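You operate a simulated robot arm through the tools that you are given. There is no shell and no other tool.

You run a simulated robot arm. Do the job below in one go: nothing can be reset, and whatever is moved stays where it is left.

Task
Charge only the half of the cart that holds the emptiest tablet.
Fine: turn the bank dial to that lid's colour, shut both lids, lock the cart, then throw the charge lever on; the cart stays charging.

Only the result counts: the job must be done as asked and must still hold three seconds after the hand-in. Knocking over, shifting, dropping, spilling or breaking anything else fails it. Lids that push on must go on centred and level and be pressed home; caps that screw on are set level and turned clockwise until they are tight.

Robot
A 7-joint arm with a fingered hand, fixed in place. Base frame: the origin is at the foot of the arm, x ahead of it, y to its left, z up. Readings come in m, degrees, newtons and seconds.
Its first joint turns from -166.0 to 166.0 degrees. Payload 3.7 kg.
The tool frame sits at the grasp point between the pads (the TCP): z along the fingers, y along the line on which they close. The tips reach 0.025 m beyond it. The gripper opens to 0.088 m. The gripper's body begins 0.029 m behind the TCP. The gripper is a hand of 5 fingers: y runs from the thumb to the fingers, the wrist lies at [-0.013, -0.106, -0.174] in the tool frame, and closing takes about 1.5 s.
Orientation is that of the tool frame in the base frame, as [roll, pitch, yaw] about the fixed x, y, z axes, in that order (R = Rz(yaw) Ry(pitch) Rx(roll)). With the fingers straight down and the wrist toward the robot, the tool's x, y and z point along [0, 1, 0], [1, 0, 0] and [0, 0, -1] of the base frame.

Tools
- The arm moves only by the tool nudge_tool. Its arguments are lists of equal length, an entry for each row: "offset": the shift along the tool's x, y, z in m, a list of three; "dr": the turn, a rotation vector about the tool's x, y, z in degrees, a list of three. In form: {"offset": [[tx, ty, tz], ...], "dr": [[ax, ay, az], ...]}. A call has 1 to 20 rows; each row shifts and turns the commanded pose from where the row before left it, along the tool's axes as they then stand. "fingers" is the finger opening in m, from 0 to 0.088, set as the call begins (left out, the last holds). Each row takes 0.2 s and may step no farther than 0.05 m and 8.6 degrees from the row before; otherwise, or with a gripper value out of range, the whole call is refused. Where a pose cannot be reached the arm comes as near as it can. A force on the tool above 40 N (or 10 N above the force at the start of the call, whichever is more), or a blocked arm, ends the call early, and 0.2 s more pass. The fingers move at their own pace (about 0.108 m/s each) and stop on an object; they squeeze with about 32 N. The grip force told is the motor's: it shows also when the fingers shut on nothing. Time passes only in rows, and 0.2 s behind the last, so rows that do not move let the fingers close. The reply holds the time, the measured pose of the TCP, the force on the tool along the base axes, the opening and the grip force, in the units named above and with some noise, with the torque about the TCP (base axes, N m) and any sound that the robot's microphone picked up, and new pictures: "show" is both (left out), scene, wrist or none.
- Cameras (640 x 400 px; columns grow to the right, rows downward): "scene" is fixed at [0.4002, 0.5002, 1.5728]; the picture's right is [0.71, -0.70, 0.00], its down [-0.69, -0.70, -0.19] and it looks along [0.14, 0.14, -0.98] (base axes); focal length 251 px, centre (320, 200). "wrist" rides on the gripper at [0.059, -0.079, -0.105] in the tool frame; the picture's right is [-0.73, 0.32, -0.61], its down [-0.62, -0.68, 0.38] and it looks along [-0.29, 0.66, 0.70] (tool axes); focal length 234 px, centre (320, 200). There is no depth. A picture from a camera that has moved, and an enlarged one, comes with that camera's place and axes in the base frame and with its lens.
- curl_fingers(index, middle, ring, little, thumb_bend, thumb_turn): sets how far each is bent, from 0 (flat) to 1 (curled in); at 0.3 the hand is open as for a grip, at 0.7 the pads meet at the TCP. One left out holds its place. A second passes; each finger stops where it meets its share of the squeeze, and holds until it gets a number again. A gripper value or a shape takes the hand back. It gives what a move gives, with no picture; readings hold the bend of each and the force on index, middle, ring, little, thumb and palm. thumb_turn goes from beside the hand (0) to across from the fingers (1), as for a grip.
- preshape(shape): the hand has 5 fingers and takes this shape, open, in about a second: jaw (thumb against the fingers, like two jaws); tri (thumb and two fingers); tip (a fingertip pinch); poke (one finger out to press); point (the index stretched); flat (the hand flat); cup (the hand cupped); fist (a fist). The gripper value then closes the fingers along that shape, each until it touches; the sizes above hold for jaw. It gives what a move gives, with no picture.
- zoom(camera, box): a new picture of the part [left, top, right, bottom] of that camera's present view, enlarged. It takes no simulated time.
- sign_off(): hands the job in; it is judged then, once.

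Nothing tells you positions but the pictures and the camera data. Unless the task says otherwise, let go and move clear before handing in.

The tools are called after "Emit:" as name(argument=value, ...) on one line, values as JSON. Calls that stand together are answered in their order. nudge_tool: Moves the arm, as the interface text tells. Its arguments: {"type":"object","properties":{"offset":{"type":"array","items":{"type":"array","items":{"type":"number"}}},"dr":{"type":"array","items":{"type":"array","items":{"type":"number"}}},"fingers":{"type":"number"},"show":{"type":"string","enum":["both","scene","wrist","none"]}},"required":["offset","dr"]} The other tools are called the same way: preshape (shape) gives the hand a shape; curl_fingers (index, middle, ring, little, thumb_bend, thumb_turn) moves the fingers one by one; zoom (camera, box) takes an enlarged picture of a part of a camera's view; sign_off () hands the job in.

At the start:

```text
t: 0.0
position: [0.4112, 0.4477, 1.2048]
tcp_rot: [179.9, -0.1, 90.0]
force: [-0.3, 0.0, 0.7]
torque: [-0.01, 0.0, -0.01]
grip_width: 0.0875
grasp_force: 0.1
shape: jaw
bend: [0.3, 0.3, 0.3, 0.3, 0.3, 0.98]
finger forces: [0.0, 0.0, 0.0, 0.0, 0.1, 0.1]
```

scene: 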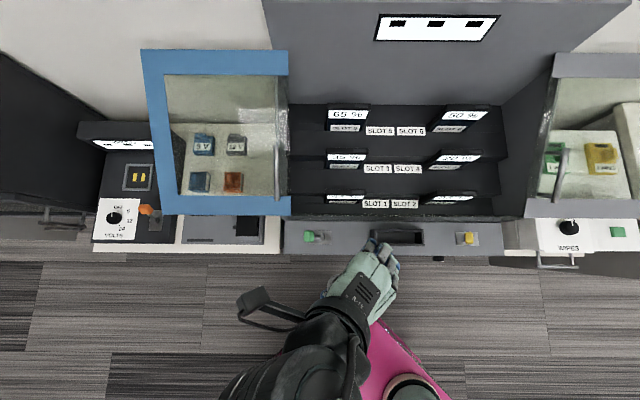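
wrist: 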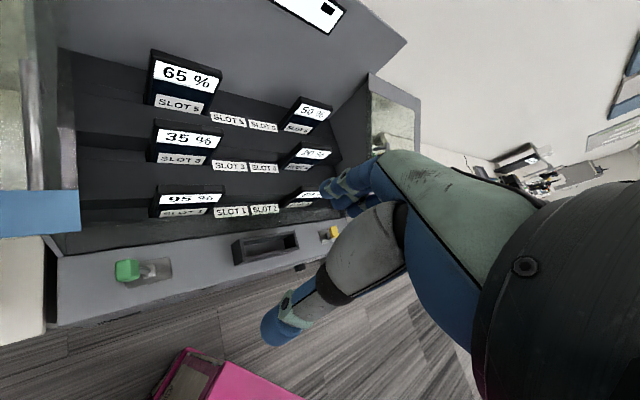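

I see a cart with six tablet slots in the middle, lids at left (blue frame) and right (grey frame), a console with dials, and switches. I'll zoom in on the parts before moving.

Emit:
zoom(camera="scene", box=[280, 90, 520, 260])

Emit:
zoom(camera="scene", box=[70, 110, 310, 270])

Emit:
zoom(camera="scene", box=[480, 110, 640, 280])

Emit:
zoom(camera="wrist", box=[50, 40, 350, 300])

Emit:
zoom(camera="scene", box=[340, 0, 540, 60])

Emit:
zoom(camera="scene", box=[120, 30, 320, 230])

```text
2.35 times, centred on (400, 175) of scene
camera zoom: at [0.4002, 0.5002, 1.5728], right [0.71, -0.7, 0.0], down [-0.69, -0.7, -0.19], along [0.14, 0.14, -0.98], focal length 590 px, centre (132, 259)
```

zoom: 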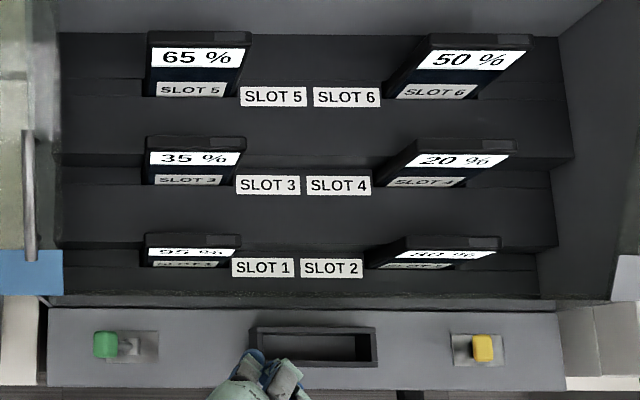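

```text
2.50 times, centred on (190, 190) of scene
camera zoom: at [0.4002, 0.5002, 1.5728], right [0.71, -0.7, 0.0], down [-0.69, -0.7, -0.19], along [0.14, 0.14, -0.98], focal length 627 px, centre (645, 225)
```

zoom: 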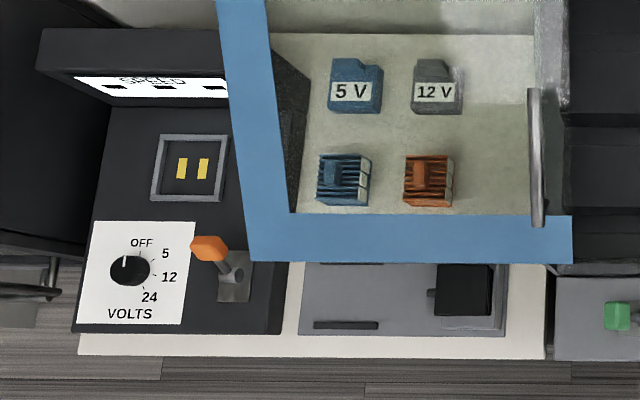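

```text
2.35 times, centred on (560, 195) of scene
camera zoom: at [0.4002, 0.5002, 1.5728], right [0.71, -0.7, 0.0], down [-0.69, -0.7, -0.19], along [0.14, 0.14, -0.98], focal length 590 px, centre (-245, 212)
```

zoom: 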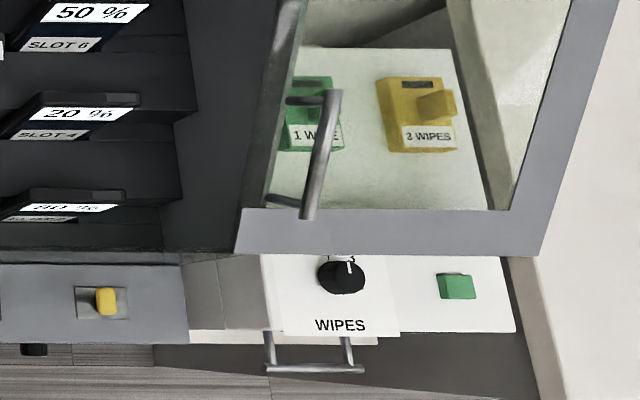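

```text
1.54 times, centred on (200, 170) of wrist
camera zoom: at [0.332, 0.5054, 1.3102], right [0.32, -0.73, 0.61], down [-0.68, -0.62, -0.38], along [0.66, -0.29, -0.7], focal length 360 px, centre (505, 246)
```

zoom: 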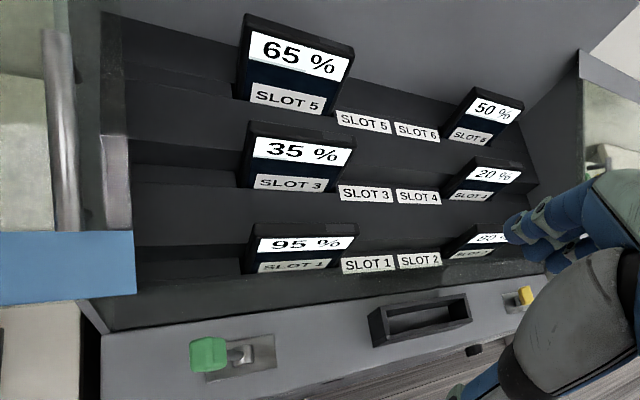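

```text
3.20 times, centred on (440, 30) of scene
camera zoom: at [0.4002, 0.5002, 1.5728], right [0.71, -0.7, 0.0], down [-0.69, -0.7, -0.19], along [0.14, 0.14, -0.98], focal length 803 px, centre (-64, 744)
```

zoom: 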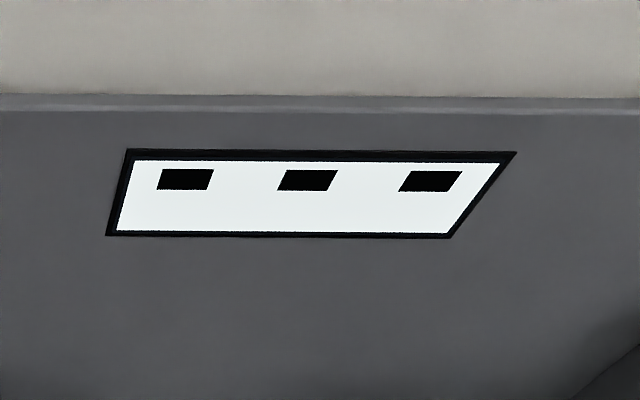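

```text
2.00 times, centred on (220, 130) of scene
camera zoom: at [0.4002, 0.5002, 1.5728], right [0.71, -0.7, 0.0], down [-0.69, -0.7, -0.19], along [0.14, 0.14, -0.98], focal length 502 px, centre (520, 340)
```

zoom: 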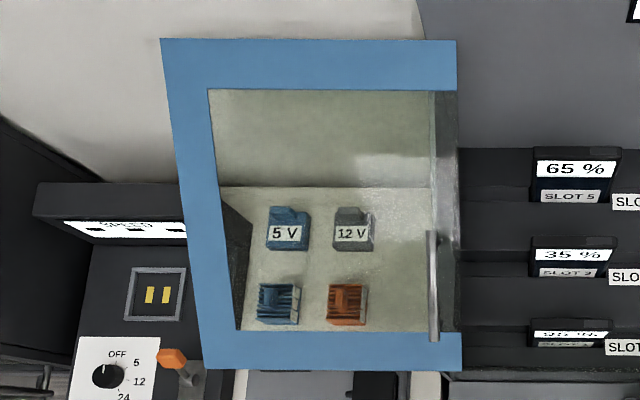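

The tablets read 95/80?/35/20/65/50 %, which makes slot 4 the emptiest, in the right half. The bank dial, lock and labels aren't visible yet, so I'll turn the hand to face the cart and look again.

Emit:
nudge_tool(offset=[[0, 0, 0], [0, 0, 0], [0, 0, 0], [0, 0, 0], [0, 0, 0], [0, 0, 0]], dr=[[0, 0, -7.5], [0, 0, -7.5], [0, 0, -7.5], [0, 0, -7.5], [0, 0, -7.5], [0, 0, -7.5]])

```text
t: 1.4
position: [0.4105, 0.4471, 1.2046]
tcp_rot: [-179.9, 0.0, 135.1]
force: [0.0, -0.2, 0.4]
torque: [0.03, 0.01, 0.0]
grip_width: 0.0876
grasp_force: 0.1
shape: jaw
bend: [0.3, 0.3, 0.3, 0.3, 0.3, 0.98]
finger forces: [0.0, 0.0, 0.0, 0.0, 0.0, 0.0]
camera wrist: at [0.3133, 0.4325, 1.3108], right [0.74, -0.28, 0.61], down [-0.04, -0.92, -0.38], along [0.67, 0.26, -0.7], focal length 234 px, centre (320, 200)
```

scene: 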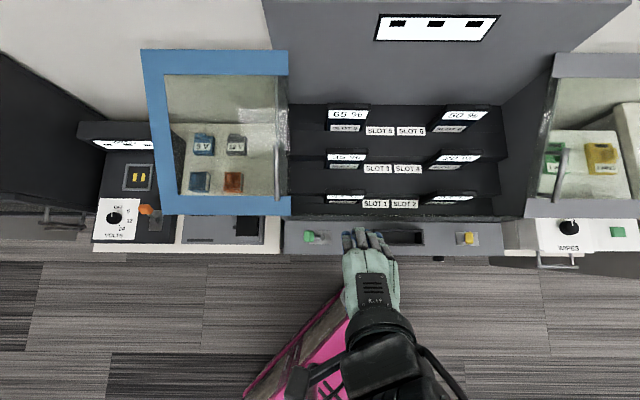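
wrist: 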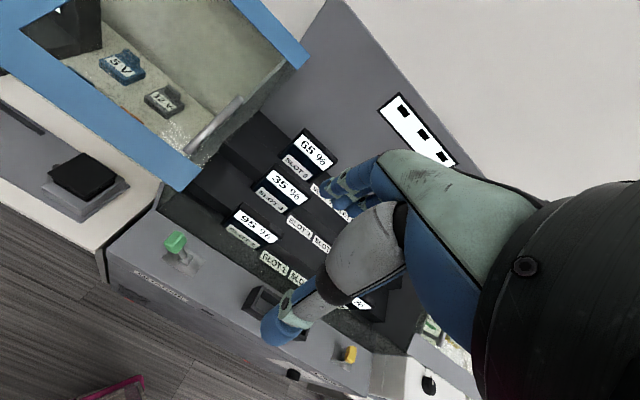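

Emit:
zoom(camera="wrist", box=[90, 210, 390, 400])

Emit:
zoom(camera="wrist", box=[340, 70, 500, 200])

```text
2.11 times, centred on (240, 305) of wrist
camera zoom: at [0.3133, 0.4325, 1.3108], right [0.74, -0.28, 0.61], down [-0.04, -0.92, -0.38], along [0.67, 0.26, -0.7], focal length 493 px, centre (488, -21)
```

zoom: 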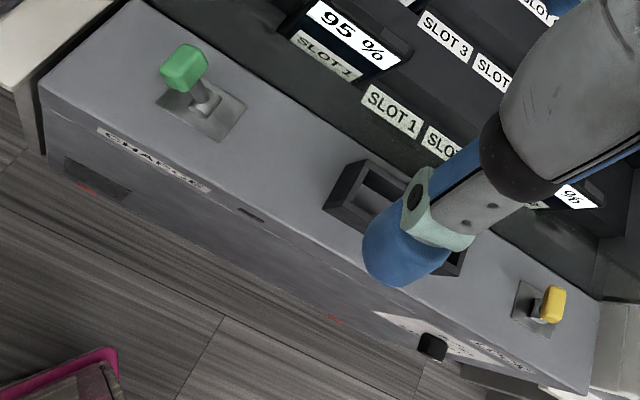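

```text
3.08 times, centred on (420, 135) of wrist
camera zoom: at [0.3133, 0.4325, 1.3108], right [0.74, -0.28, 0.61], down [-0.04, -0.92, -0.38], along [0.67, 0.26, -0.7], focal length 720 px, centre (12, 400)
```

zoom: 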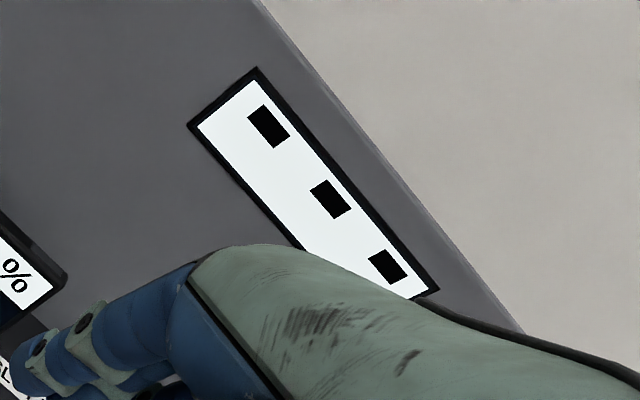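

The front face carries a green "CHARGE" lever and a black knob with a plate, and there is a yellow lever at the right. I'll tilt the hand up, back off and go lower to read the face.

Emit:
nudge_tool(offset=[[0, 0, 0], [0, 0, 0], [0, 0, 0], [0, -0.04, 0.0145], [0, -0.04, 0.0145], [0, -0.04, 0.0145], [0, -0.04, 0.0145], [0, -0.04, 0.0145]], dr=[[-8.5, 0, 0], [-8.5, 0, 0], [-8, 0, 0], [0, 0, 0], [0, 0, 0], [0, 0, 0], [0, 0, 0], [0, 0, 0]])

```text
t: 3.2
position: [0.3021, 0.3411, 1.0542]
tcp_rot: [155.0, 0.0, 135.0]
force: [0.5, 0.6, 0.3]
torque: [0.05, 0.02, -0.02]
grip_width: 0.0877
grasp_force: 0.0
shape: jaw
bend: [0.3, 0.3, 0.3, 0.3, 0.3, 0.98]
finger forces: [0.0, 0.0, 0.0, 0.0, 0.0, 0.1]
camera wrist: at [0.1798, 0.3001, 1.1164], right [0.54, -0.49, 0.69], down [0.12, -0.76, -0.64], along [0.83, 0.42, -0.35], focal length 234 px, centre (320, 200)
```

scene: 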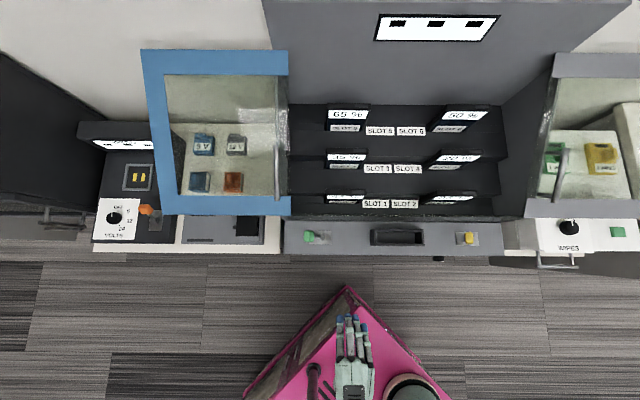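
wrist: 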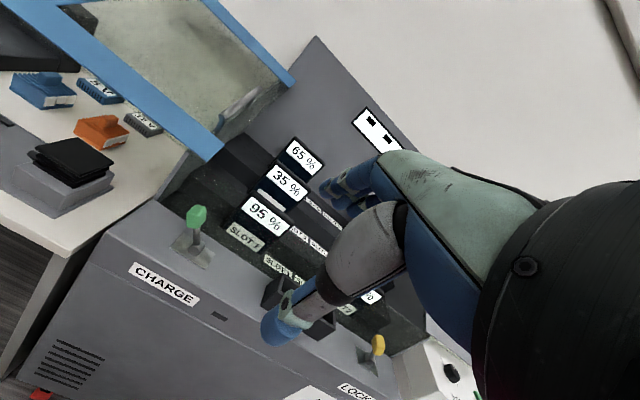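

Emit:
nudge_tool(offset=[[-0.04, -0.008, 0.02], [-0.04, -0.008, 0.02], [-0.04, -0.008, 0.02], [-0.04, -0.008, 0.02], [-0.04, -0.008, 0.02]], dr=[[0, 0, 0], [0, 0, 0], [0, 0, 0], [0, 0, 0], [0, 0, 0]], show="wrist")

Emit:
zoom(camera="scene", box=[280, 200, 520, 280])

Emit:
zoom(camera="wrist", box=[0, 180, 320, 400])

```text
t: 4.4
position: [0.4626, 0.226, 0.9829]
tcp_rot: [155.0, 0.1, 135.0]
force: [1.2, 0.6, 0.0]
torque: [0.0, -0.02, 0.01]
grip_width: 0.0876
grasp_force: 0.1
shape: jaw
bend: [0.3, 0.3, 0.3, 0.3, 0.3, 0.98]
finger forces: [0.0, 0.0, 0.0, 0.1, 0.0, 0.1]
out of reach, approached as far as the arm can: row 4, 5
camera wrist: at [0.3387, 0.1847, 1.0459], right [0.54, -0.49, 0.69], down [0.12, -0.76, -0.63], along [0.83, 0.42, -0.35], focal length 234 px, centre (320, 200)
```

wrist: 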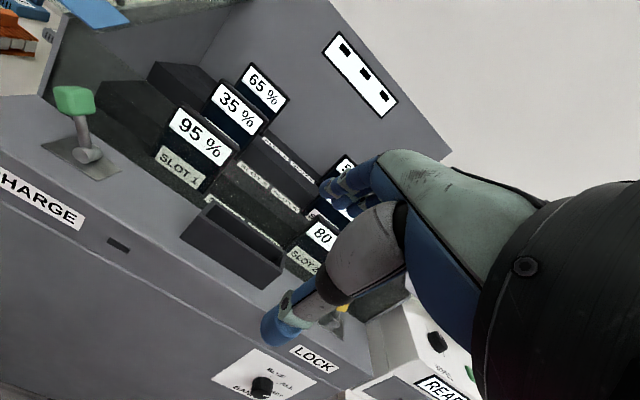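

```text
2.67 times, centred on (400, 240) of scene
camera zoom: at [0.4002, 0.5002, 1.5728], right [0.71, -0.7, 0.0], down [-0.69, -0.7, -0.19], along [0.14, 0.14, -0.98], focal length 669 px, centre (107, 93)
```

zoom: 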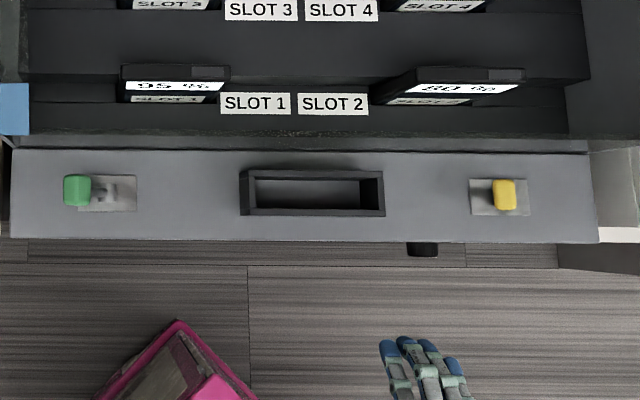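

```text
1.82 times, centred on (160, 290) of wrist
camera zoom: at [0.3387, 0.1847, 1.0459], right [0.54, -0.49, 0.69], down [0.12, -0.76, -0.63], along [0.83, 0.42, -0.35], focal length 426 px, centre (611, 36)
```

zoom: 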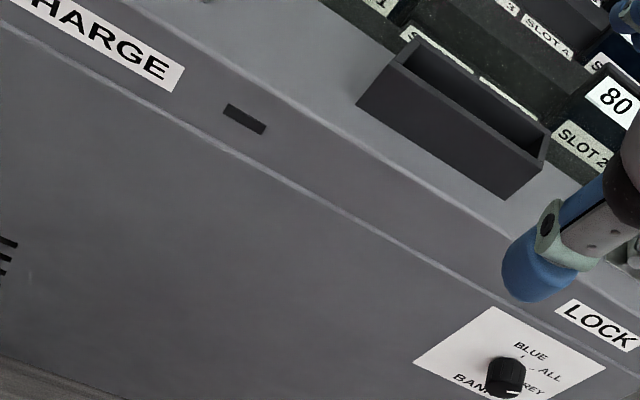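

Yellow is LOCK, green is CHARGE, and the BANK dial on the front face has BLUE / ALL / GREY positions. The lids look like sliding panels with handles at their inner edges, so I'll rise and look right to check that.

Emit:
nudge_tool(offset=[[0, 0.021, -0.045], [0, 0.021, -0.045], [0, 0.021, -0.045], [0, 0.021, -0.045], [0, 0.021, -0.045], [0, 0.021, -0.045]], dr=[[0, 0, 0], [0, 0, 0], [0, 0, 0], [0, -3.38, 7.25], [0, -3.38, 7.25], [0, -3.38, 7.25]], show="wrist")

```text
t: 5.8
position: [0.4599, 0.224, 1.2815]
tcp_rot: [155.1, 0.0, 110.9]
force: [-0.9, 0.8, -0.3]
torque: [0.03, 0.0, 0.03]
grip_width: 0.0877
grasp_force: 0.1
shape: jaw
bend: [0.3, 0.3, 0.3, 0.3, 0.3, 0.98]
finger forces: [0.0, 0.1, 0.1, 0.1, 0.0, 0.1]
camera wrist: at [0.3301, 0.2373, 1.3429], right [0.29, -0.67, 0.69], down [-0.2, -0.75, -0.64], along [0.93, 0.05, -0.35], focal length 234 px, centre (320, 200)
```

wrist: 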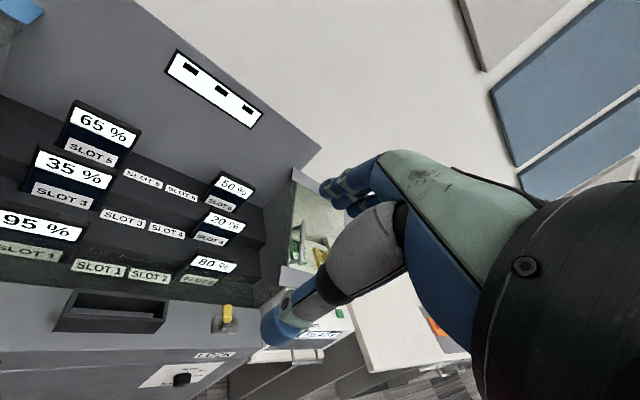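

Emit:
nudge_tool(offset=[[0, 0, 0], [0, 0, 0], [0, 0, 0], [0, 0, 0], [0, 0, 0]], dr=[[0, -3.38, 7.25], [0, -3.38, 7.25], [0, -3.38, 7.25], [0, -3.38, 7.25], [0, -3.38, 7.25]], show="wrist")

Emit:
zoom(camera="wrist", box=[0, 0, 400, 300])

```text
t: 7.0
position: [0.468, 0.2148, 1.2861]
tcp_rot: [155.7, -1.0, 70.2]
force: [0.0, -0.9, 0.4]
torque: [-0.01, 0.0, -0.01]
grip_width: 0.0877
grasp_force: 0.1
shape: jaw
bend: [0.3, 0.3, 0.3, 0.3, 0.3, 0.98]
finger forces: [0.1, 0.1, 0.0, 0.0, 0.0, 0.1]
camera wrist: at [0.3794, 0.3077, 1.3512], right [-0.21, -0.71, 0.67], down [-0.64, -0.42, -0.64], along [0.74, -0.57, -0.37], focal length 234 px, centre (320, 200)
```

wrist: 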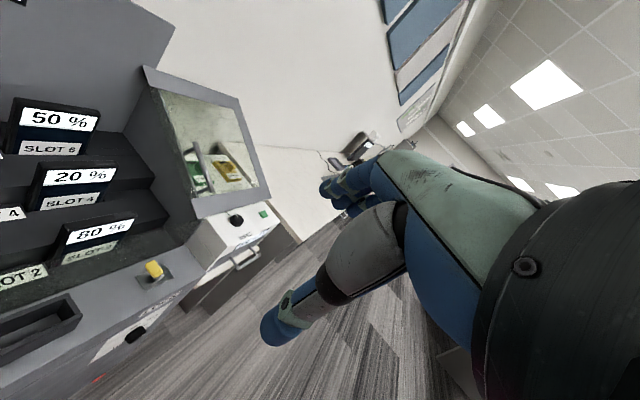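

```text
1.33 times, centred on (200, 150) of wrist
camera zoom: at [0.3794, 0.3077, 1.3512], right [-0.21, -0.71, 0.67], down [-0.64, -0.42, -0.64], along [0.74, -0.57, -0.37], focal length 312 px, centre (480, 267)
```

zoom: 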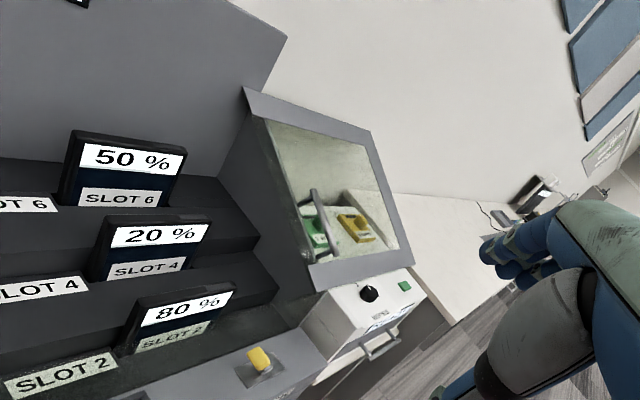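

The lids slide along the cart's width, with handles about 5 cm tall at the inner edges. Next I'll reorient the hand toward a horizontal approach with the wrist on the left, which also gives a view of the bank dial on the front face (about u=0.39, v=0.61, z=0.57 in cart axes).

Emit:
nudge_tool(offset=[[0, 0, 0], [0, 0, 0], [0, 0, 0], [0, 0, 0], [0, 0, 0], [0, 0, 0]], dr=[[8.3, 0, 0], [8.3, 0, 0], [8.2, 0, 0], [0, 0, 8.4], [0, 0, 8.4], [0, 0, 8.4]], show="none")

Emit:
nudge_tool(offset=[[0, 0.04, 0], [0, 0.04, 0], [0, 0.04, 0], [0, 0.04, 0], [0, 0, 0], [0, 0, 0], [0, 0, 0], [0, 0, 0], [0, 0, 0], [0, 0, 0]], dr=[[0, 0, 0], [0, 0, 0], [0, 0, 0], [0, 0, 0], [0, 8, 0], [0, 8, 0], [0, 8, 0], [0, 8, 0], [0, 8, 0], [0, 8, 0]])

```text
t: 8.4
position: [0.4658, 0.218, 1.2833]
tcp_rot: [-179.3, -0.4, 45.3]
force: [0.9, -0.4, 0.6]
torque: [0.02, 0.0, -0.03]
grip_width: 0.0877
grasp_force: 0.0
shape: jaw
bend: [0.3, 0.3, 0.3, 0.3, 0.3, 0.98]
finger forces: [0.0, 0.0, 0.0, 0.1, 0.0, 0.1]
```

```text
t: 10.6
position: [0.5754, 0.1133, 1.2822]
tcp_rot: [179.9, -48.3, 45.9]
force: [-0.4, 0.3, 0.2]
torque: [0.01, 0.0, -0.01]
grip_width: 0.0877
grasp_force: 0.1
shape: jaw
bend: [0.3, 0.3, 0.3, 0.3, 0.3, 0.98]
finger forces: [0.0, 0.1, 0.0, 0.0, 0.0, 0.0]
camera wrist: at [0.4908, 0.1406, 1.3962], right [-0.42, -0.9, -0.14], down [-0.58, 0.38, -0.72], along [0.7, -0.23, -0.68], focal length 234 px, centre (320, 200)
```

scene: 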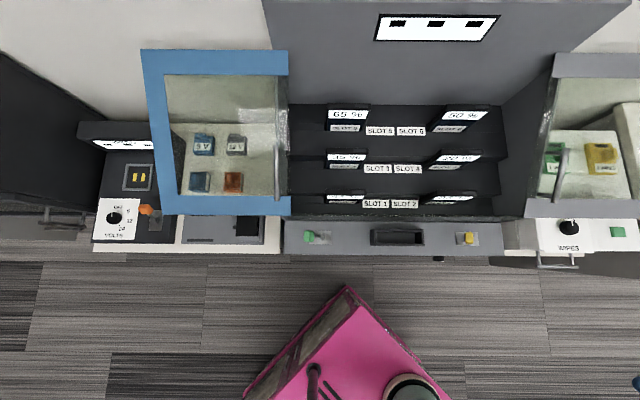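
wrist: 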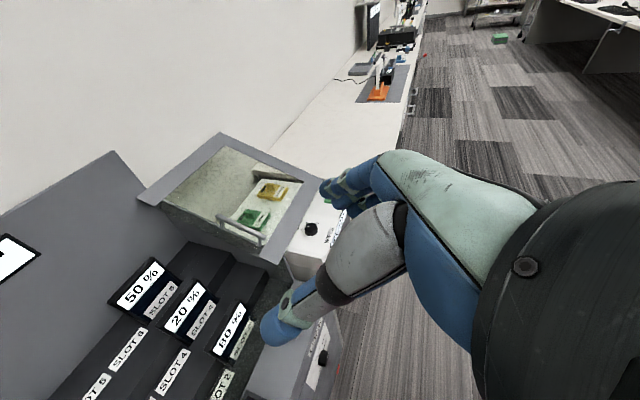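

Emit:
nudge_tool(offset=[[0, 0, 0], [0, 0, 0], [0, 0, 0], [0, 0, 0], [-0.049, 0, 0.0087], [-0.049, 0, 0.0087], [-0.049, 0, 0.0087], [-0.049, 0, 0.0087], [-0.049, 0, 0.0087], [-0.049, 0, 0.0087]], dr=[[0, 8, 0], [0, 8, 0], [0, 8, 0], [0, 8, 0], [0, 0, 0], [0, 0, 0], [0, 0, 0], [0, 0, 0], [0, 0, 0], [0, 0, 0]])

```text
t: 12.8
position: [0.6136, 0.1548, 1.0435]
tcp_rot: [179.4, -80.0, 46.4]
force: [-0.2, 0.1, -0.2]
torque: [0.01, 0.0, -0.02]
grip_width: 0.0877
grasp_force: 0.1
shape: jaw
bend: [0.3, 0.3, 0.3, 0.3, 0.3, 0.98]
finger forces: [0.0, 0.0, 0.0, 0.0, 0.0, 0.0]
out of reach, approached as far as the arm can: row 8, 9, 10
camera wrist: at [0.4911, 0.1425, 1.1198], right [-0.27, -0.74, -0.61], down [-0.3, 0.67, -0.68], along [0.91, 0.0, -0.4], focal length 234 px, centre (320, 200)
```

scene: 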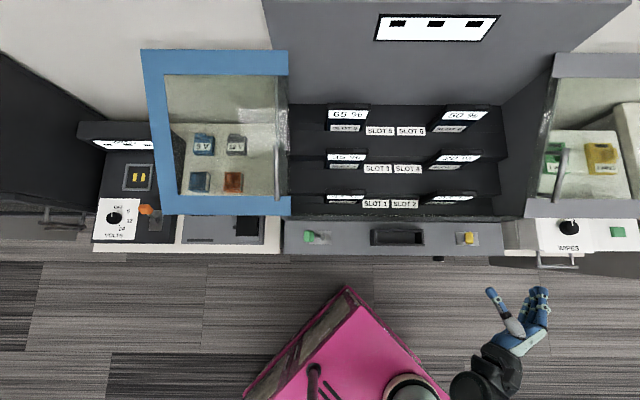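
wrist: 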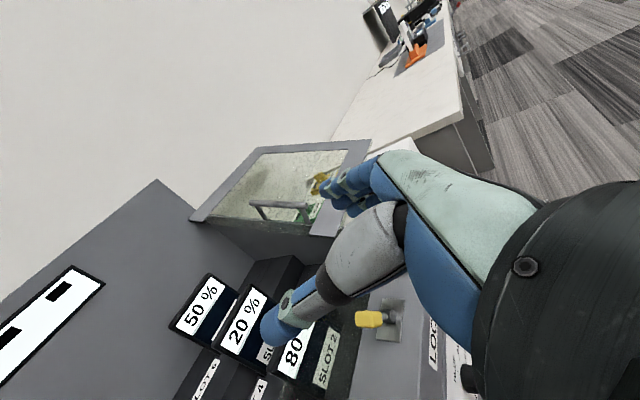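

Emit:
zoom(camera="wrist", box=[340, 280, 500, 400])

Emit:
zoom(camera="scene", box=[410, 220, 520, 290])

```text
3.33 times, centred on (420, 340) of wrist
camera zoom: at [0.4911, 0.1425, 1.1198], right [-0.27, -0.74, -0.61], down [-0.3, 0.67, -0.68], along [0.91, 0.0, -0.4], focal length 781 px, centre (-13, -267)
```

zoom: 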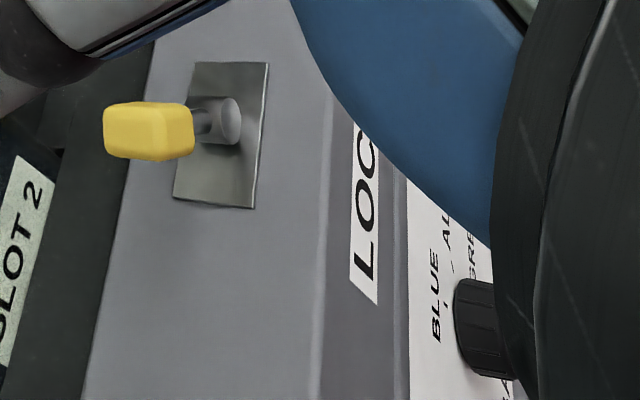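

```text
5.71 times, centred on (465, 255) of scene
camera zoom: at [0.4002, 0.5002, 1.5728], right [0.71, -0.7, 0.0], down [-0.69, -0.7, -0.19], along [0.14, 0.14, -0.98], focal length 1434 px, centre (-509, -114)
```

zoom: 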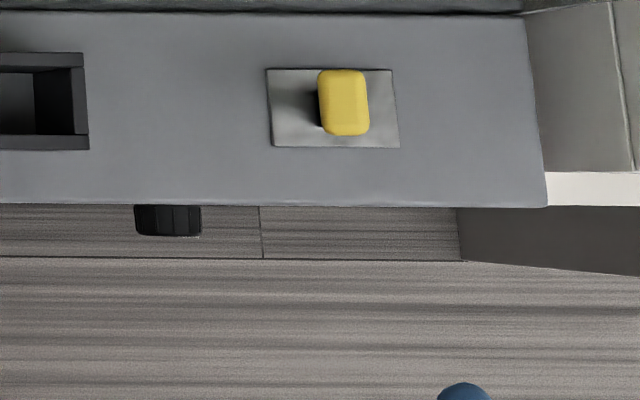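

Emit:
nudge_tool(offset=[[0, 0, 0], [0, 0, 0], [0, 0, 0], [0, 0, 0], [0, 0, 0], [0, 0, 0], [0, 0, 0], [0, 0, 0], [0, 0, 0], [0, 0, 0]], dr=[[0, -8, 0], [0, -8, 0], [0, -8, 0], [0, -8, 0], [0, -8, 0], [0, -8, 0], [0, -8, 0], [0, -8, 0], [0, -8, 0], [0, -8, 0]], show="none")

Emit:
nudge_tool(offset=[[0, 0, 0], [0, 0, 0], [0, 0, 0], [0, 0, 0], [0, 0, 0], [0, 0, 0], [0, 0, 0], [0, 0, 0], [0, 0, 0], [0, 0, 0], [0, 0, 0]], dr=[[0, 0, -8.2], [0, 0, -8.2], [0, 0, -8.2], [0, 0, -8.2], [0, 0, -8.2], [0, 0, -8.2], [0, 0, -8.2], [0, 0, -8.2], [0, 0, -8.2], [0, 0, -8.2], [0, 0, -8]], show="none")

```text
t: 14.8
position: [0.5683, 0.195, 1.0319]
tcp_rot: [-178.2, -8.5, 53.6]
force: [0.5, 0.8, 0.1]
torque: [-0.01, 0.01, 0.0]
grip_width: 0.0878
grasp_force: 0.1
shape: jaw
bend: [0.3, 0.3, 0.3, 0.3, 0.3, 0.98]
finger forces: [0.0, 0.0, 0.0, 0.0, 0.0, 0.0]
stopped in row 10: the arm was blocked; the commanded pose is now the measured one
```

```text
t: 17.2
position: [0.5685, 0.195, 1.0337]
tcp_rot: [171.3, -1.2, 143.9]
force: [-0.7, 0.0, -0.4]
torque: [0.04, 0.01, -0.01]
grip_width: 0.0878
grasp_force: 0.1
shape: jaw
bend: [0.3, 0.3, 0.3, 0.3, 0.3, 0.98]
finger forces: [0.0, 0.0, 0.1, 0.1, 0.2, 0.1]
```

Emit:
nudge_tool(offset=[[0, 0, 0], [0, 0, 0], [-0.0318, -0.01, 0.0316], [-0.0318, -0.01, 0.0316], [-0.0318, -0.01, 0.0316], [-0.0318, -0.01, 0.0316], [-0.0318, -0.01, 0.0316], [-0.0318, -0.01, 0.0316], [-0.0318, -0.01, 0.0316], [-0.0318, -0.01, 0.0316], [-0.0318, -0.01, 0.0316]], dr=[[8.5, 0, 0], [0, 0, 8.5], [0, 0, 0], [0, 0, 0], [0, 0, 0], [0, 0, 0], [0, 0, 0], [0, 0, 0], [0, 0, 0], [0, 0, 0], [0, 0, 0]])

```text
t: 19.6
position: [0.705, -0.0657, 0.7406]
tcp_rot: [180.0, -1.0, 135.3]
force: [0.5, -0.6, 0.0]
torque: [0.01, 0.03, -0.01]
grip_width: 0.088
grasp_force: 0.0
shape: jaw
bend: [0.3, 0.3, 0.3, 0.3, 0.3, 0.98]
finger forces: [0.0, 0.1, 0.0, 0.0, 0.0, 0.0]
camera wrist: at [0.6098, -0.0809, 0.8466], right [0.75, -0.29, 0.59], down [-0.04, -0.92, -0.4], along [0.66, 0.27, -0.7], focal length 234 px, centre (320, 200)
```

scene: 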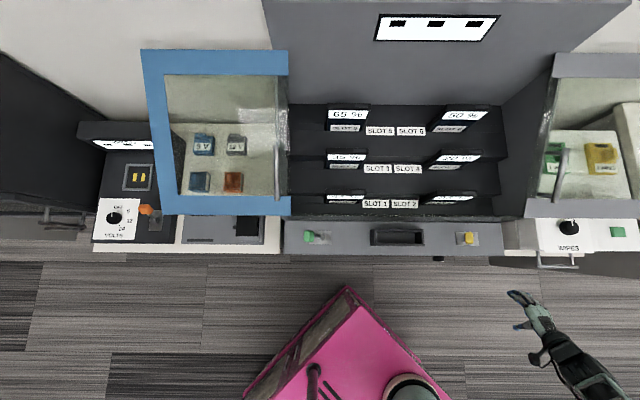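
wrist: 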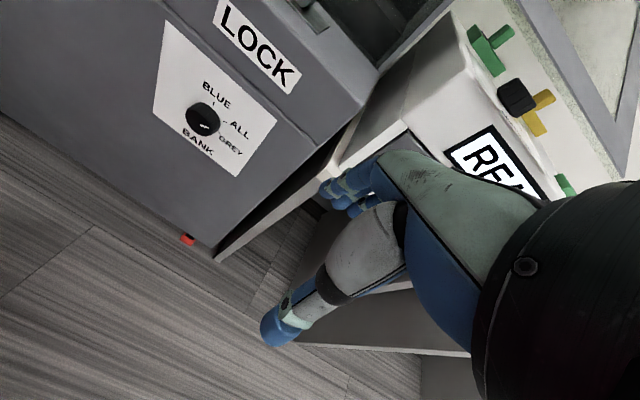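

Emit:
zoom(camera="wrist", box=[140, 60, 290, 160])

Emit:
zoom(camera="wrist", box=[150, 0, 350, 130])

```text
4.00 times, centred on (215, 110) of wrist
camera zoom: at [0.6098, -0.0809, 0.8466], right [0.75, -0.29, 0.59], down [-0.04, -0.92, -0.4], along [0.66, 0.27, -0.7], focal length 937 px, centre (740, 560)
```

zoom: 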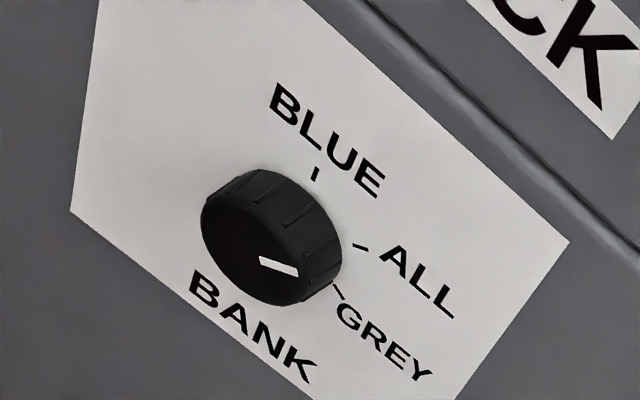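

```text
3.08 times, centred on (250, 65) of wrist
camera zoom: at [0.6098, -0.0809, 0.8466], right [0.75, -0.29, 0.59], down [-0.04, -0.92, -0.4], along [0.66, 0.27, -0.7], focal length 720 px, centre (535, 615)
```

zoom: 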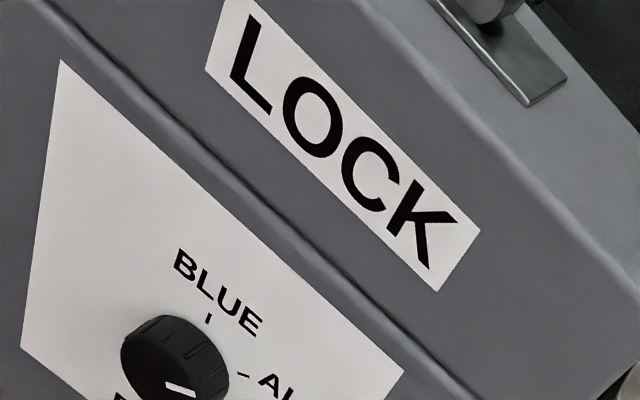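

The dial currently points at ALL, and GREY is about 60° clockwise from there. The knob is near (0.70, 0.15, 0.565), so I'll lay the hand horizontal toward the cart with the wrist to the right.

Emit:
nudge_tool(offset=[[0, 0, 0], [0, 0, 0], [0, 0, 0], [0, 0, 0], [0, 0, 0], [0, 0, 0], [0, 0, 0], [0, 0, 0], [0, 0, 0], [0, 0, 0], [0, 0, 0]], dr=[[-8.2, 0, 0], [-8.2, 0, 0], [-8.2, 0, 0], [-8.2, 0, 0], [-8.2, 0, 0], [-8.2, 0, 0], [-8.2, 0, 0], [-8.2, 0, 0], [-8.2, 0, 0], [-8.2, 0, 0], [-8, 0, 0]], show="none")

Emit:
nudge_tool(offset=[[0, 0, 0], [0, 0, 0], [0, 0, 0], [0, 0, 0], [0, 0, 0], [0, 0, 0], [0, 0, 0], [0, 0, 0], [0, 0, 0]], dr=[[0, 0, -8.33], [0, 0, -8.33], [0, 0, -8.33], [0, 0, -8.33], [0, 0, -8.33], [0, 0, -8.33], [0, 0, -8.33], [0, 0, -8.33], [0, 0, -8.33]])

```text
t: 22.0
position: [0.8017, -0.096, 0.8407]
tcp_rot: [90.2, -1.5, 135.7]
force: [0.2, -0.1, -0.1]
torque: [-0.01, -0.01, -0.05]
grip_width: 0.0878
grasp_force: 0.0
shape: jaw
bend: [0.3, 0.3, 0.3, 0.3, 0.3, 0.98]
finger forces: [0.0, 0.0, 0.1, 0.0, 0.1, 0.1]
out of reach, approached as far as the arm can: row 8, 9, 10, 11
```

```text
t: 24.0
position: [1.0335, -0.1772, 1.082]
tcp_rot: [90.6, 73.7, 135.9]
force: [0.5, -0.2, 0.0]
torque: [-0.04, -0.03, 0.01]
grip_width: 0.088
grasp_force: 0.2
shape: jaw
bend: [0.3, 0.3, 0.3, 0.3, 0.3, 0.98]
finger forces: [0.0, 0.0, 0.0, 0.0, 0.0, 0.0]
out of reach, approached as far as the arm can: row 1, 2, 3, 4, 5, 6, 7, 8, 9
camera wrist: at [1.0014, -0.2938, 1.0038], right [-0.5, -0.36, 0.79], down [0.86, -0.31, 0.41], along [0.1, 0.88, 0.46], focal length 234 px, centre (320, 200)
```

scene: 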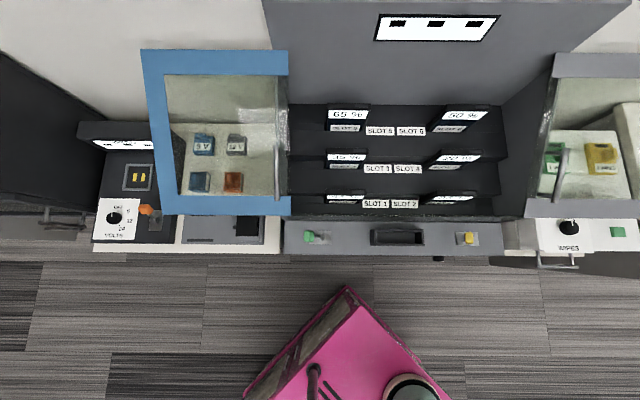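
wrist: 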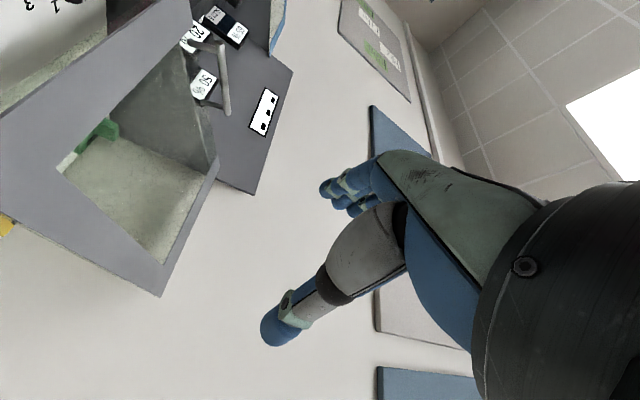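

That horizontal pose isn't reachable down low, so I'll undo it. I'll go for fingers pointing down-forward instead, rotating the hand about the knob's axis.

Emit:
nudge_tool(offset=[[0, 0, 0], [0, 0, 0], [0, 0, 0], [0, 0, 0], [0, 0, 0], [0, 0, 0], [0, 0, 0], [0, 0, 0], [0, 0, 0]], dr=[[0, 0, 8.33], [0, 0, 8.33], [0, 0, 8.33], [0, 0, 8.33], [0, 0, 8.33], [0, 0, 8.33], [0, 0, 8.33], [0, 0, 8.33], [0, 0, 8.33]], show="none")

Emit:
nudge_tool(offset=[[0, 0, 0], [0, 0, 0], [0, 0, 0], [0, 0, 0], [0, 0, 0], [0, 0, 0], [0, 0, 0], [0, 0, 0], [0, 0, 0], [0, 0, 0], [0, 0, 0]], dr=[[8.2, 0, 0], [8.2, 0, 0], [8.2, 0, 0], [8.2, 0, 0], [8.2, 0, 0], [8.2, 0, 0], [8.2, 0, 0], [8.2, 0, 0], [8.2, 0, 0], [8.2, 0, 0], [8, 0, 0]], show="scene")

```text
t: 26.0
position: [1.0348, -0.1774, 1.0804]
tcp_rot: [90.0, -1.3, 135.2]
force: [0.4, -1.3, 0.1]
torque: [-0.05, -0.03, -0.02]
grip_width: 0.0877
grasp_force: 0.1
shape: jaw
bend: [0.3, 0.3, 0.3, 0.3, 0.3, 0.98]
finger forces: [0.0, 0.1, 0.1, 0.0, 0.1, 0.1]
```

```text
t: 28.4
position: [1.0318, -0.1773, 1.0809]
tcp_rot: [-179.9, -1.0, 135.2]
force: [-0.5, 1.0, -0.3]
torque: [0.01, 0.0, 0.0]
grip_width: 0.0877
grasp_force: 0.0
shape: jaw
bend: [0.3, 0.3, 0.3, 0.3, 0.3, 0.98]
finger forces: [0.0, 0.0, 0.1, 0.0, 0.0, 0.0]
```

scene: 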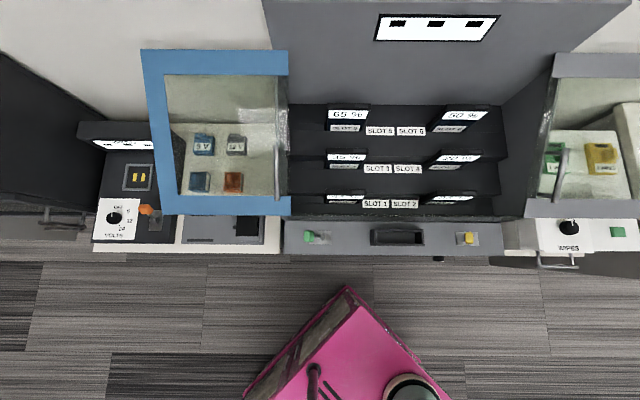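

Emit:
nudge_tool(offset=[[0.0363, -0.0083, 0.025], [0.0363, -0.0083, 0.025], [0.0363, -0.0083, 0.025], [0.0363, -0.0083, 0.025], [0.0363, -0.0083, 0.025], [0.0363, -0.0083, 0.025], [0.0363, -0.0083, 0.025], [0.0363, -0.0083, 0.025], [0.0363, -0.0083, 0.025], [0.0363, -0.0083, 0.025], [0.0363, -0.0083, 0.025], [0.0363, -0.0083, 0.025]], dr=[[0, 0, 0], [0, 0, 0], [0, 0, 0], [0, 0, 0], [0, 0, 0], [0, 0, 0], [0, 0, 0], [0, 0, 0], [0, 0, 0], [0, 0, 0], [0, 0, 0], [0, 0, 0]], show="none")

Emit:
nudge_tool(offset=[[0, 0, 0], [0, 0, 0], [0, 0, 0], [0, 0, 0], [0, 0, 0], [0, 0, 0], [0, 0, 0], [0, 0, 0], [0, 0, 0], [0, 0, 0], [0, 0, 0]], dr=[[0, 0, 8.2], [0, 0, 8.2], [0, 0, 8.2], [0, 0, 8.2], [0, 0, 8.2], [0, 0, 8.2], [0, 0, 8.2], [0, 0, 8.2], [0, 0, 8.2], [0, 0, 8.2], [0, 0, 8]])

```text
t: 31.0
position: [0.6537, 0.0614, 0.7912]
tcp_rot: [179.9, -1.2, 135.3]
force: [0.2, 1.2, 0.1]
torque: [-0.01, 0.01, -0.01]
grip_width: 0.0877
grasp_force: 0.0
shape: jaw
bend: [0.3, 0.3, 0.3, 0.3, 0.3, 0.98]
finger forces: [0.0, 0.0, 0.0, 0.1, 0.0, 0.0]
```

```text
t: 33.4
position: [0.6511, 0.0653, 0.8104]
tcp_rot: [-178.1, -4.2, 62.4]
force: [-0.2, 0.0, -0.5]
torque: [-0.01, 0.01, 0.0]
grip_width: 0.088
grasp_force: 0.0
shape: jaw
bend: [0.3, 0.3, 0.3, 0.3, 0.3, 0.98]
finger forces: [0.1, 0.0, 0.0, 0.0, 0.1, 0.1]
out of reach, approached as far as the arm can: row 4, 5, 6, 7
camera wrist: at [0.6073, 0.1437, 0.9219], right [-0.05, -0.84, 0.54], down [-0.89, -0.21, -0.41], along [0.45, -0.5, -0.74], focal length 234 px, centre (320, 200)
```

scene: 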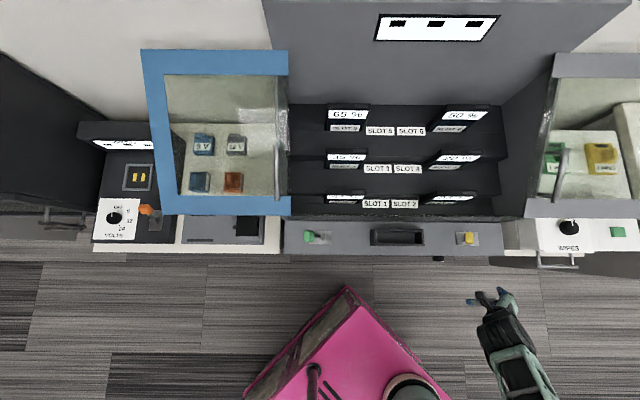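
wrist: 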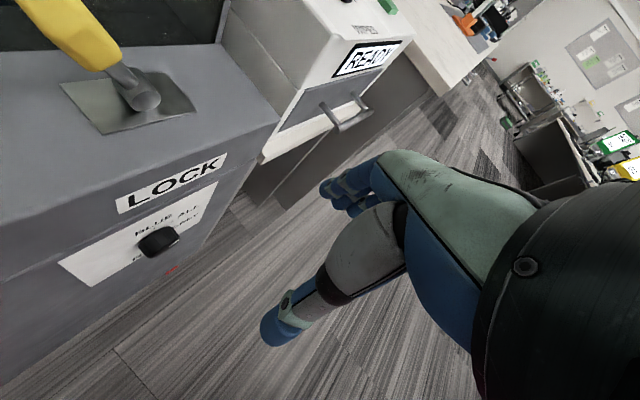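

Emit:
nudge_tool(offset=[[0, 0, 0], [0, 0, 0], [0, 0, 0], [0, 0, 0]], dr=[[7.65, 2.33, 0], [7.65, 2.33, 0], [7.65, 2.33, 0], [7.65, 2.33, 0]], show="scene")

```text
t: 34.4
position: [0.6513, 0.0655, 0.8102]
tcp_rot: [-147.0, -13.0, 59.7]
force: [1.0, -0.4, -0.4]
torque: [-0.06, 0.01, 0.01]
grip_width: 0.0879
grasp_force: 0.0
shape: jaw
bend: [0.3, 0.3, 0.3, 0.3, 0.3, 0.98]
finger forces: [0.0, 0.0, 0.1, 0.0, 0.0, 0.1]
```

scene: 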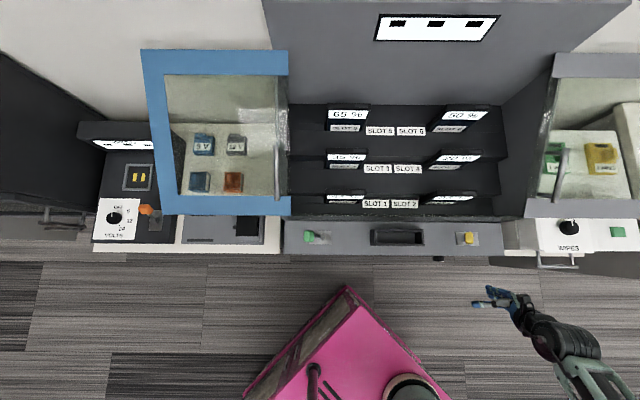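

Emit:
nudge_tool(offset=[[0, 0, 0], [0, 0, 0], [0, 0, 0], [0, 0, 0], [0, 0, 0]], dr=[[-1.12, 6.44, 3.76], [-1.12, 6.44, 3.76], [-1.12, 6.44, 3.76], [-1.12, 6.44, 3.76], [-1.12, 6.44, 3.76]])

```text
t: 35.6
position: [0.649, 0.063, 0.8116]
tcp_rot: [-139.2, -28.1, 22.7]
force: [-0.1, 0.1, 0.0]
torque: [0.02, 0.04, 0.0]
grip_width: 0.0877
grasp_force: 0.0
shape: jaw
bend: [0.3, 0.3, 0.3, 0.3, 0.3, 0.98]
finger forces: [0.0, 0.1, 0.0, 0.0, 0.1, 0.0]
camera wrist: at [0.6442, 0.0512, 0.9543], right [-0.45, -0.88, -0.12], down [-0.87, 0.46, -0.16], along [0.2, 0.03, -0.98], focal length 234 px, centre (320, 200)
```

scene: 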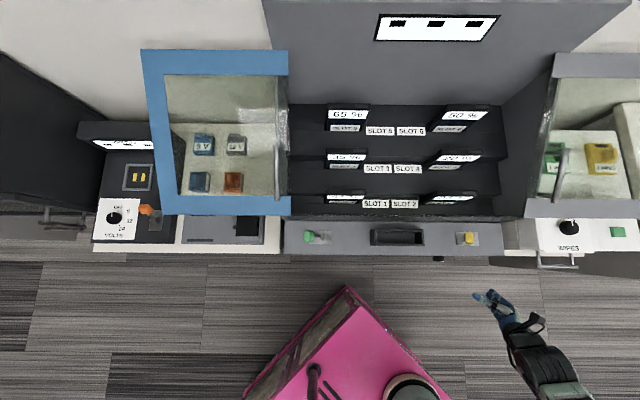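
wrist: 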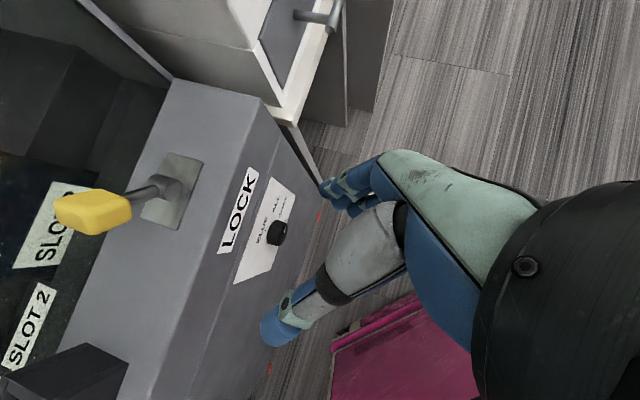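

Emit:
zoom(camera="wrist", box=[200, 160, 340, 280])

```text
3.33 times, centred on (270, 220) of wrist
camera zoom: at [0.6442, 0.0512, 0.9543], right [-0.45, -0.88, -0.12], down [-0.87, 0.46, -0.16], along [0.2, 0.03, -0.98], focal length 781 px, centre (487, 133)
```

zoom: 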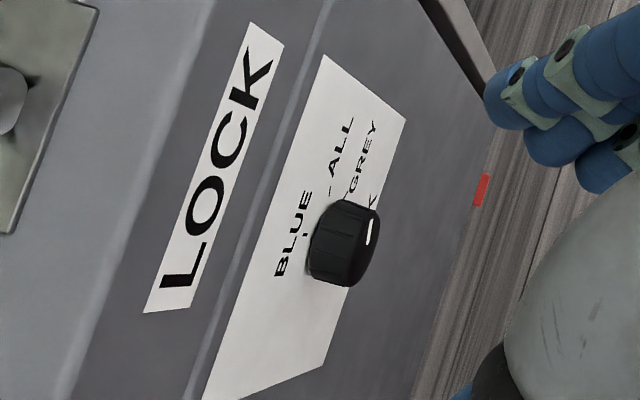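

Emit:
preshape(shape="tip")

Emit:
nudge_tool(offset=[[0, 0, 0], [0, 0, 0], [0, 0, 0]], dr=[[0, 8, 0], [0, 8, 0], [0, 8, 0]])

Emit:
zoom(camera="wrist", box=[220, 120, 440, 380])

```text
t: 36.5
position: [0.6499, 0.0627, 0.8101]
tcp_rot: [-139.5, -28.0, 23.2]
force: [0.4, 0.2, 0.1]
torque: [0.01, 0.03, -0.01]
grip_width: 0.088
grasp_force: 0.1
shape: tip
bend: [0.3, 0.98, 0.99, 0.99, 0.3, 0.98]
finger forces: [0.0, 0.1, 0.0, 0.0, 0.0, 0.1]
```

```text
t: 37.3
position: [0.6982, 0.0738, 0.8356]
tcp_rot: [-126.1, -44.5, 1.1]
force: [-0.1, -0.1, 0.0]
torque: [0.01, 0.02, 0.01]
grip_width: 0.0881
grasp_force: 0.1
shape: tip
bend: [0.3, 0.98, 0.99, 0.99, 0.3, 0.98]
finger forces: [0.1, 0.0, 0.0, 0.0, 0.0, 0.1]
out of reach, approached as far as the arm can: row 1, 2, 3
camera wrist: at [0.6525, 0.0342, 0.9664], right [-0.57, -0.69, -0.44], down [-0.68, 0.7, -0.21], along [0.45, 0.18, -0.87], focal length 234 px, centre (320, 200)
```

scene: 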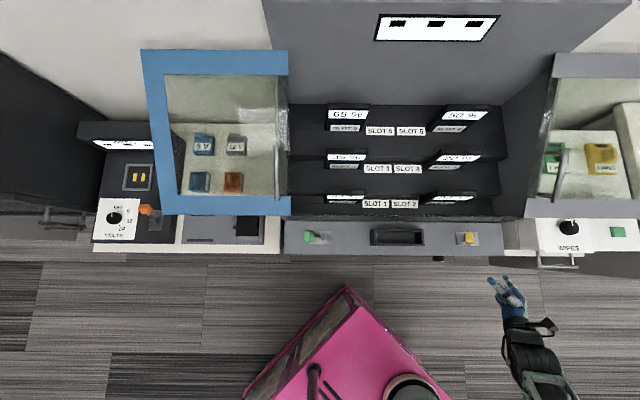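
wrist: 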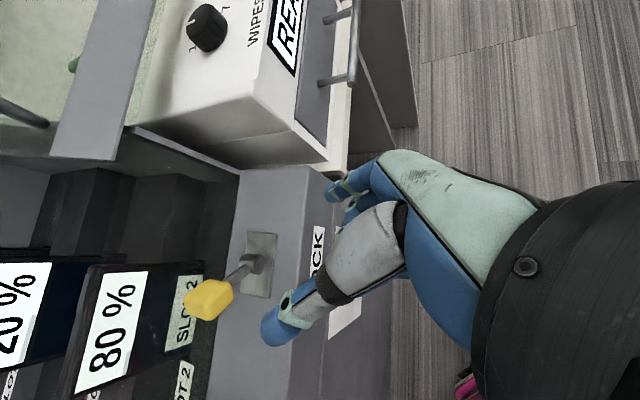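

```text
1.54 times, centred on (330, 250) of wrist
camera zoom: at [0.6525, 0.0342, 0.9664], right [-0.57, -0.69, -0.44], down [-0.68, 0.7, -0.21], along [0.45, 0.18, -0.87], focal length 360 px, centre (305, 123)
```

zoom: 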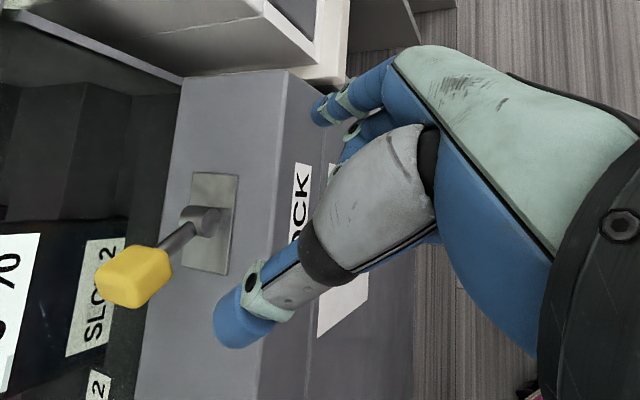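

The index finger is on the face side in this posture, which suits a tip pinch. I'll go down to just in front of the knob.

Emit:
nudge_tool(offset=[[-0.0311, 0.0191, 0.0198], [-0.0311, 0.0191, 0.0198], [-0.0311, 0.0191, 0.0198], [-0.0311, 0.0191, 0.0198], [-0.0311, 0.0191, 0.0198], [-0.0311, 0.0191, 0.0198]], dr=[[0, 0, 0], [0, 0, 0], [0, 0, 0], [0, 0, 0], [0, 0, 0], [0, 0, 0]])

```text
t: 38.7
position: [0.719, 0.1128, 0.5991]
tcp_rot: [-126.2, -44.6, 1.0]
force: [0.1, 0.0, -0.1]
torque: [-0.01, -0.03, -0.02]
grip_width: 0.0876
grasp_force: 0.1
shape: tip
bend: [0.3, 0.98, 0.99, 0.99, 0.3, 0.98]
finger forces: [0.0, 0.0, 0.1, 0.1, 0.0, 0.0]
out of reach, approached as far as the arm can: row 1, 2, 3, 4
camera wrist: at [0.6725, 0.0729, 0.7295], right [-0.57, -0.69, -0.44], down [-0.68, 0.7, -0.21], along [0.45, 0.18, -0.87], focal length 234 px, centre (320, 200)
```

scene: 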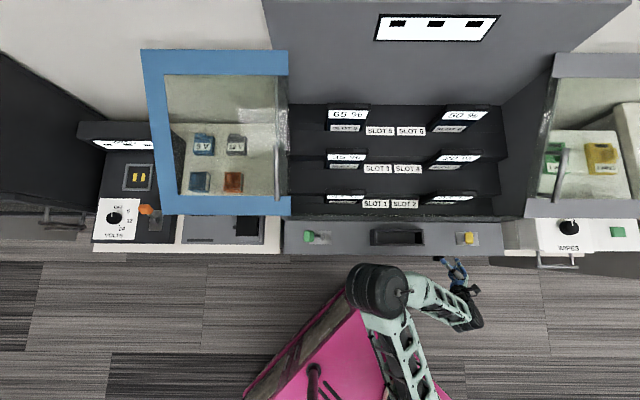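
wrist: 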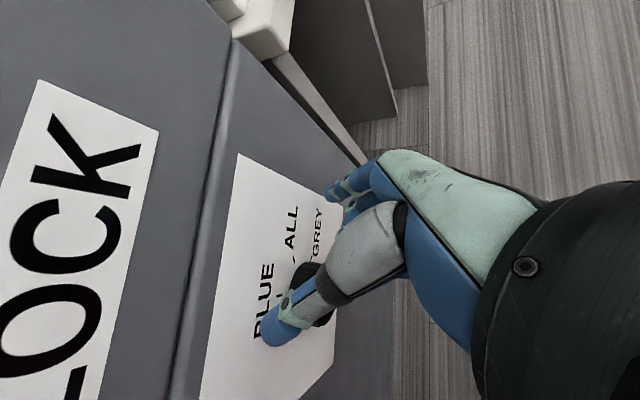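

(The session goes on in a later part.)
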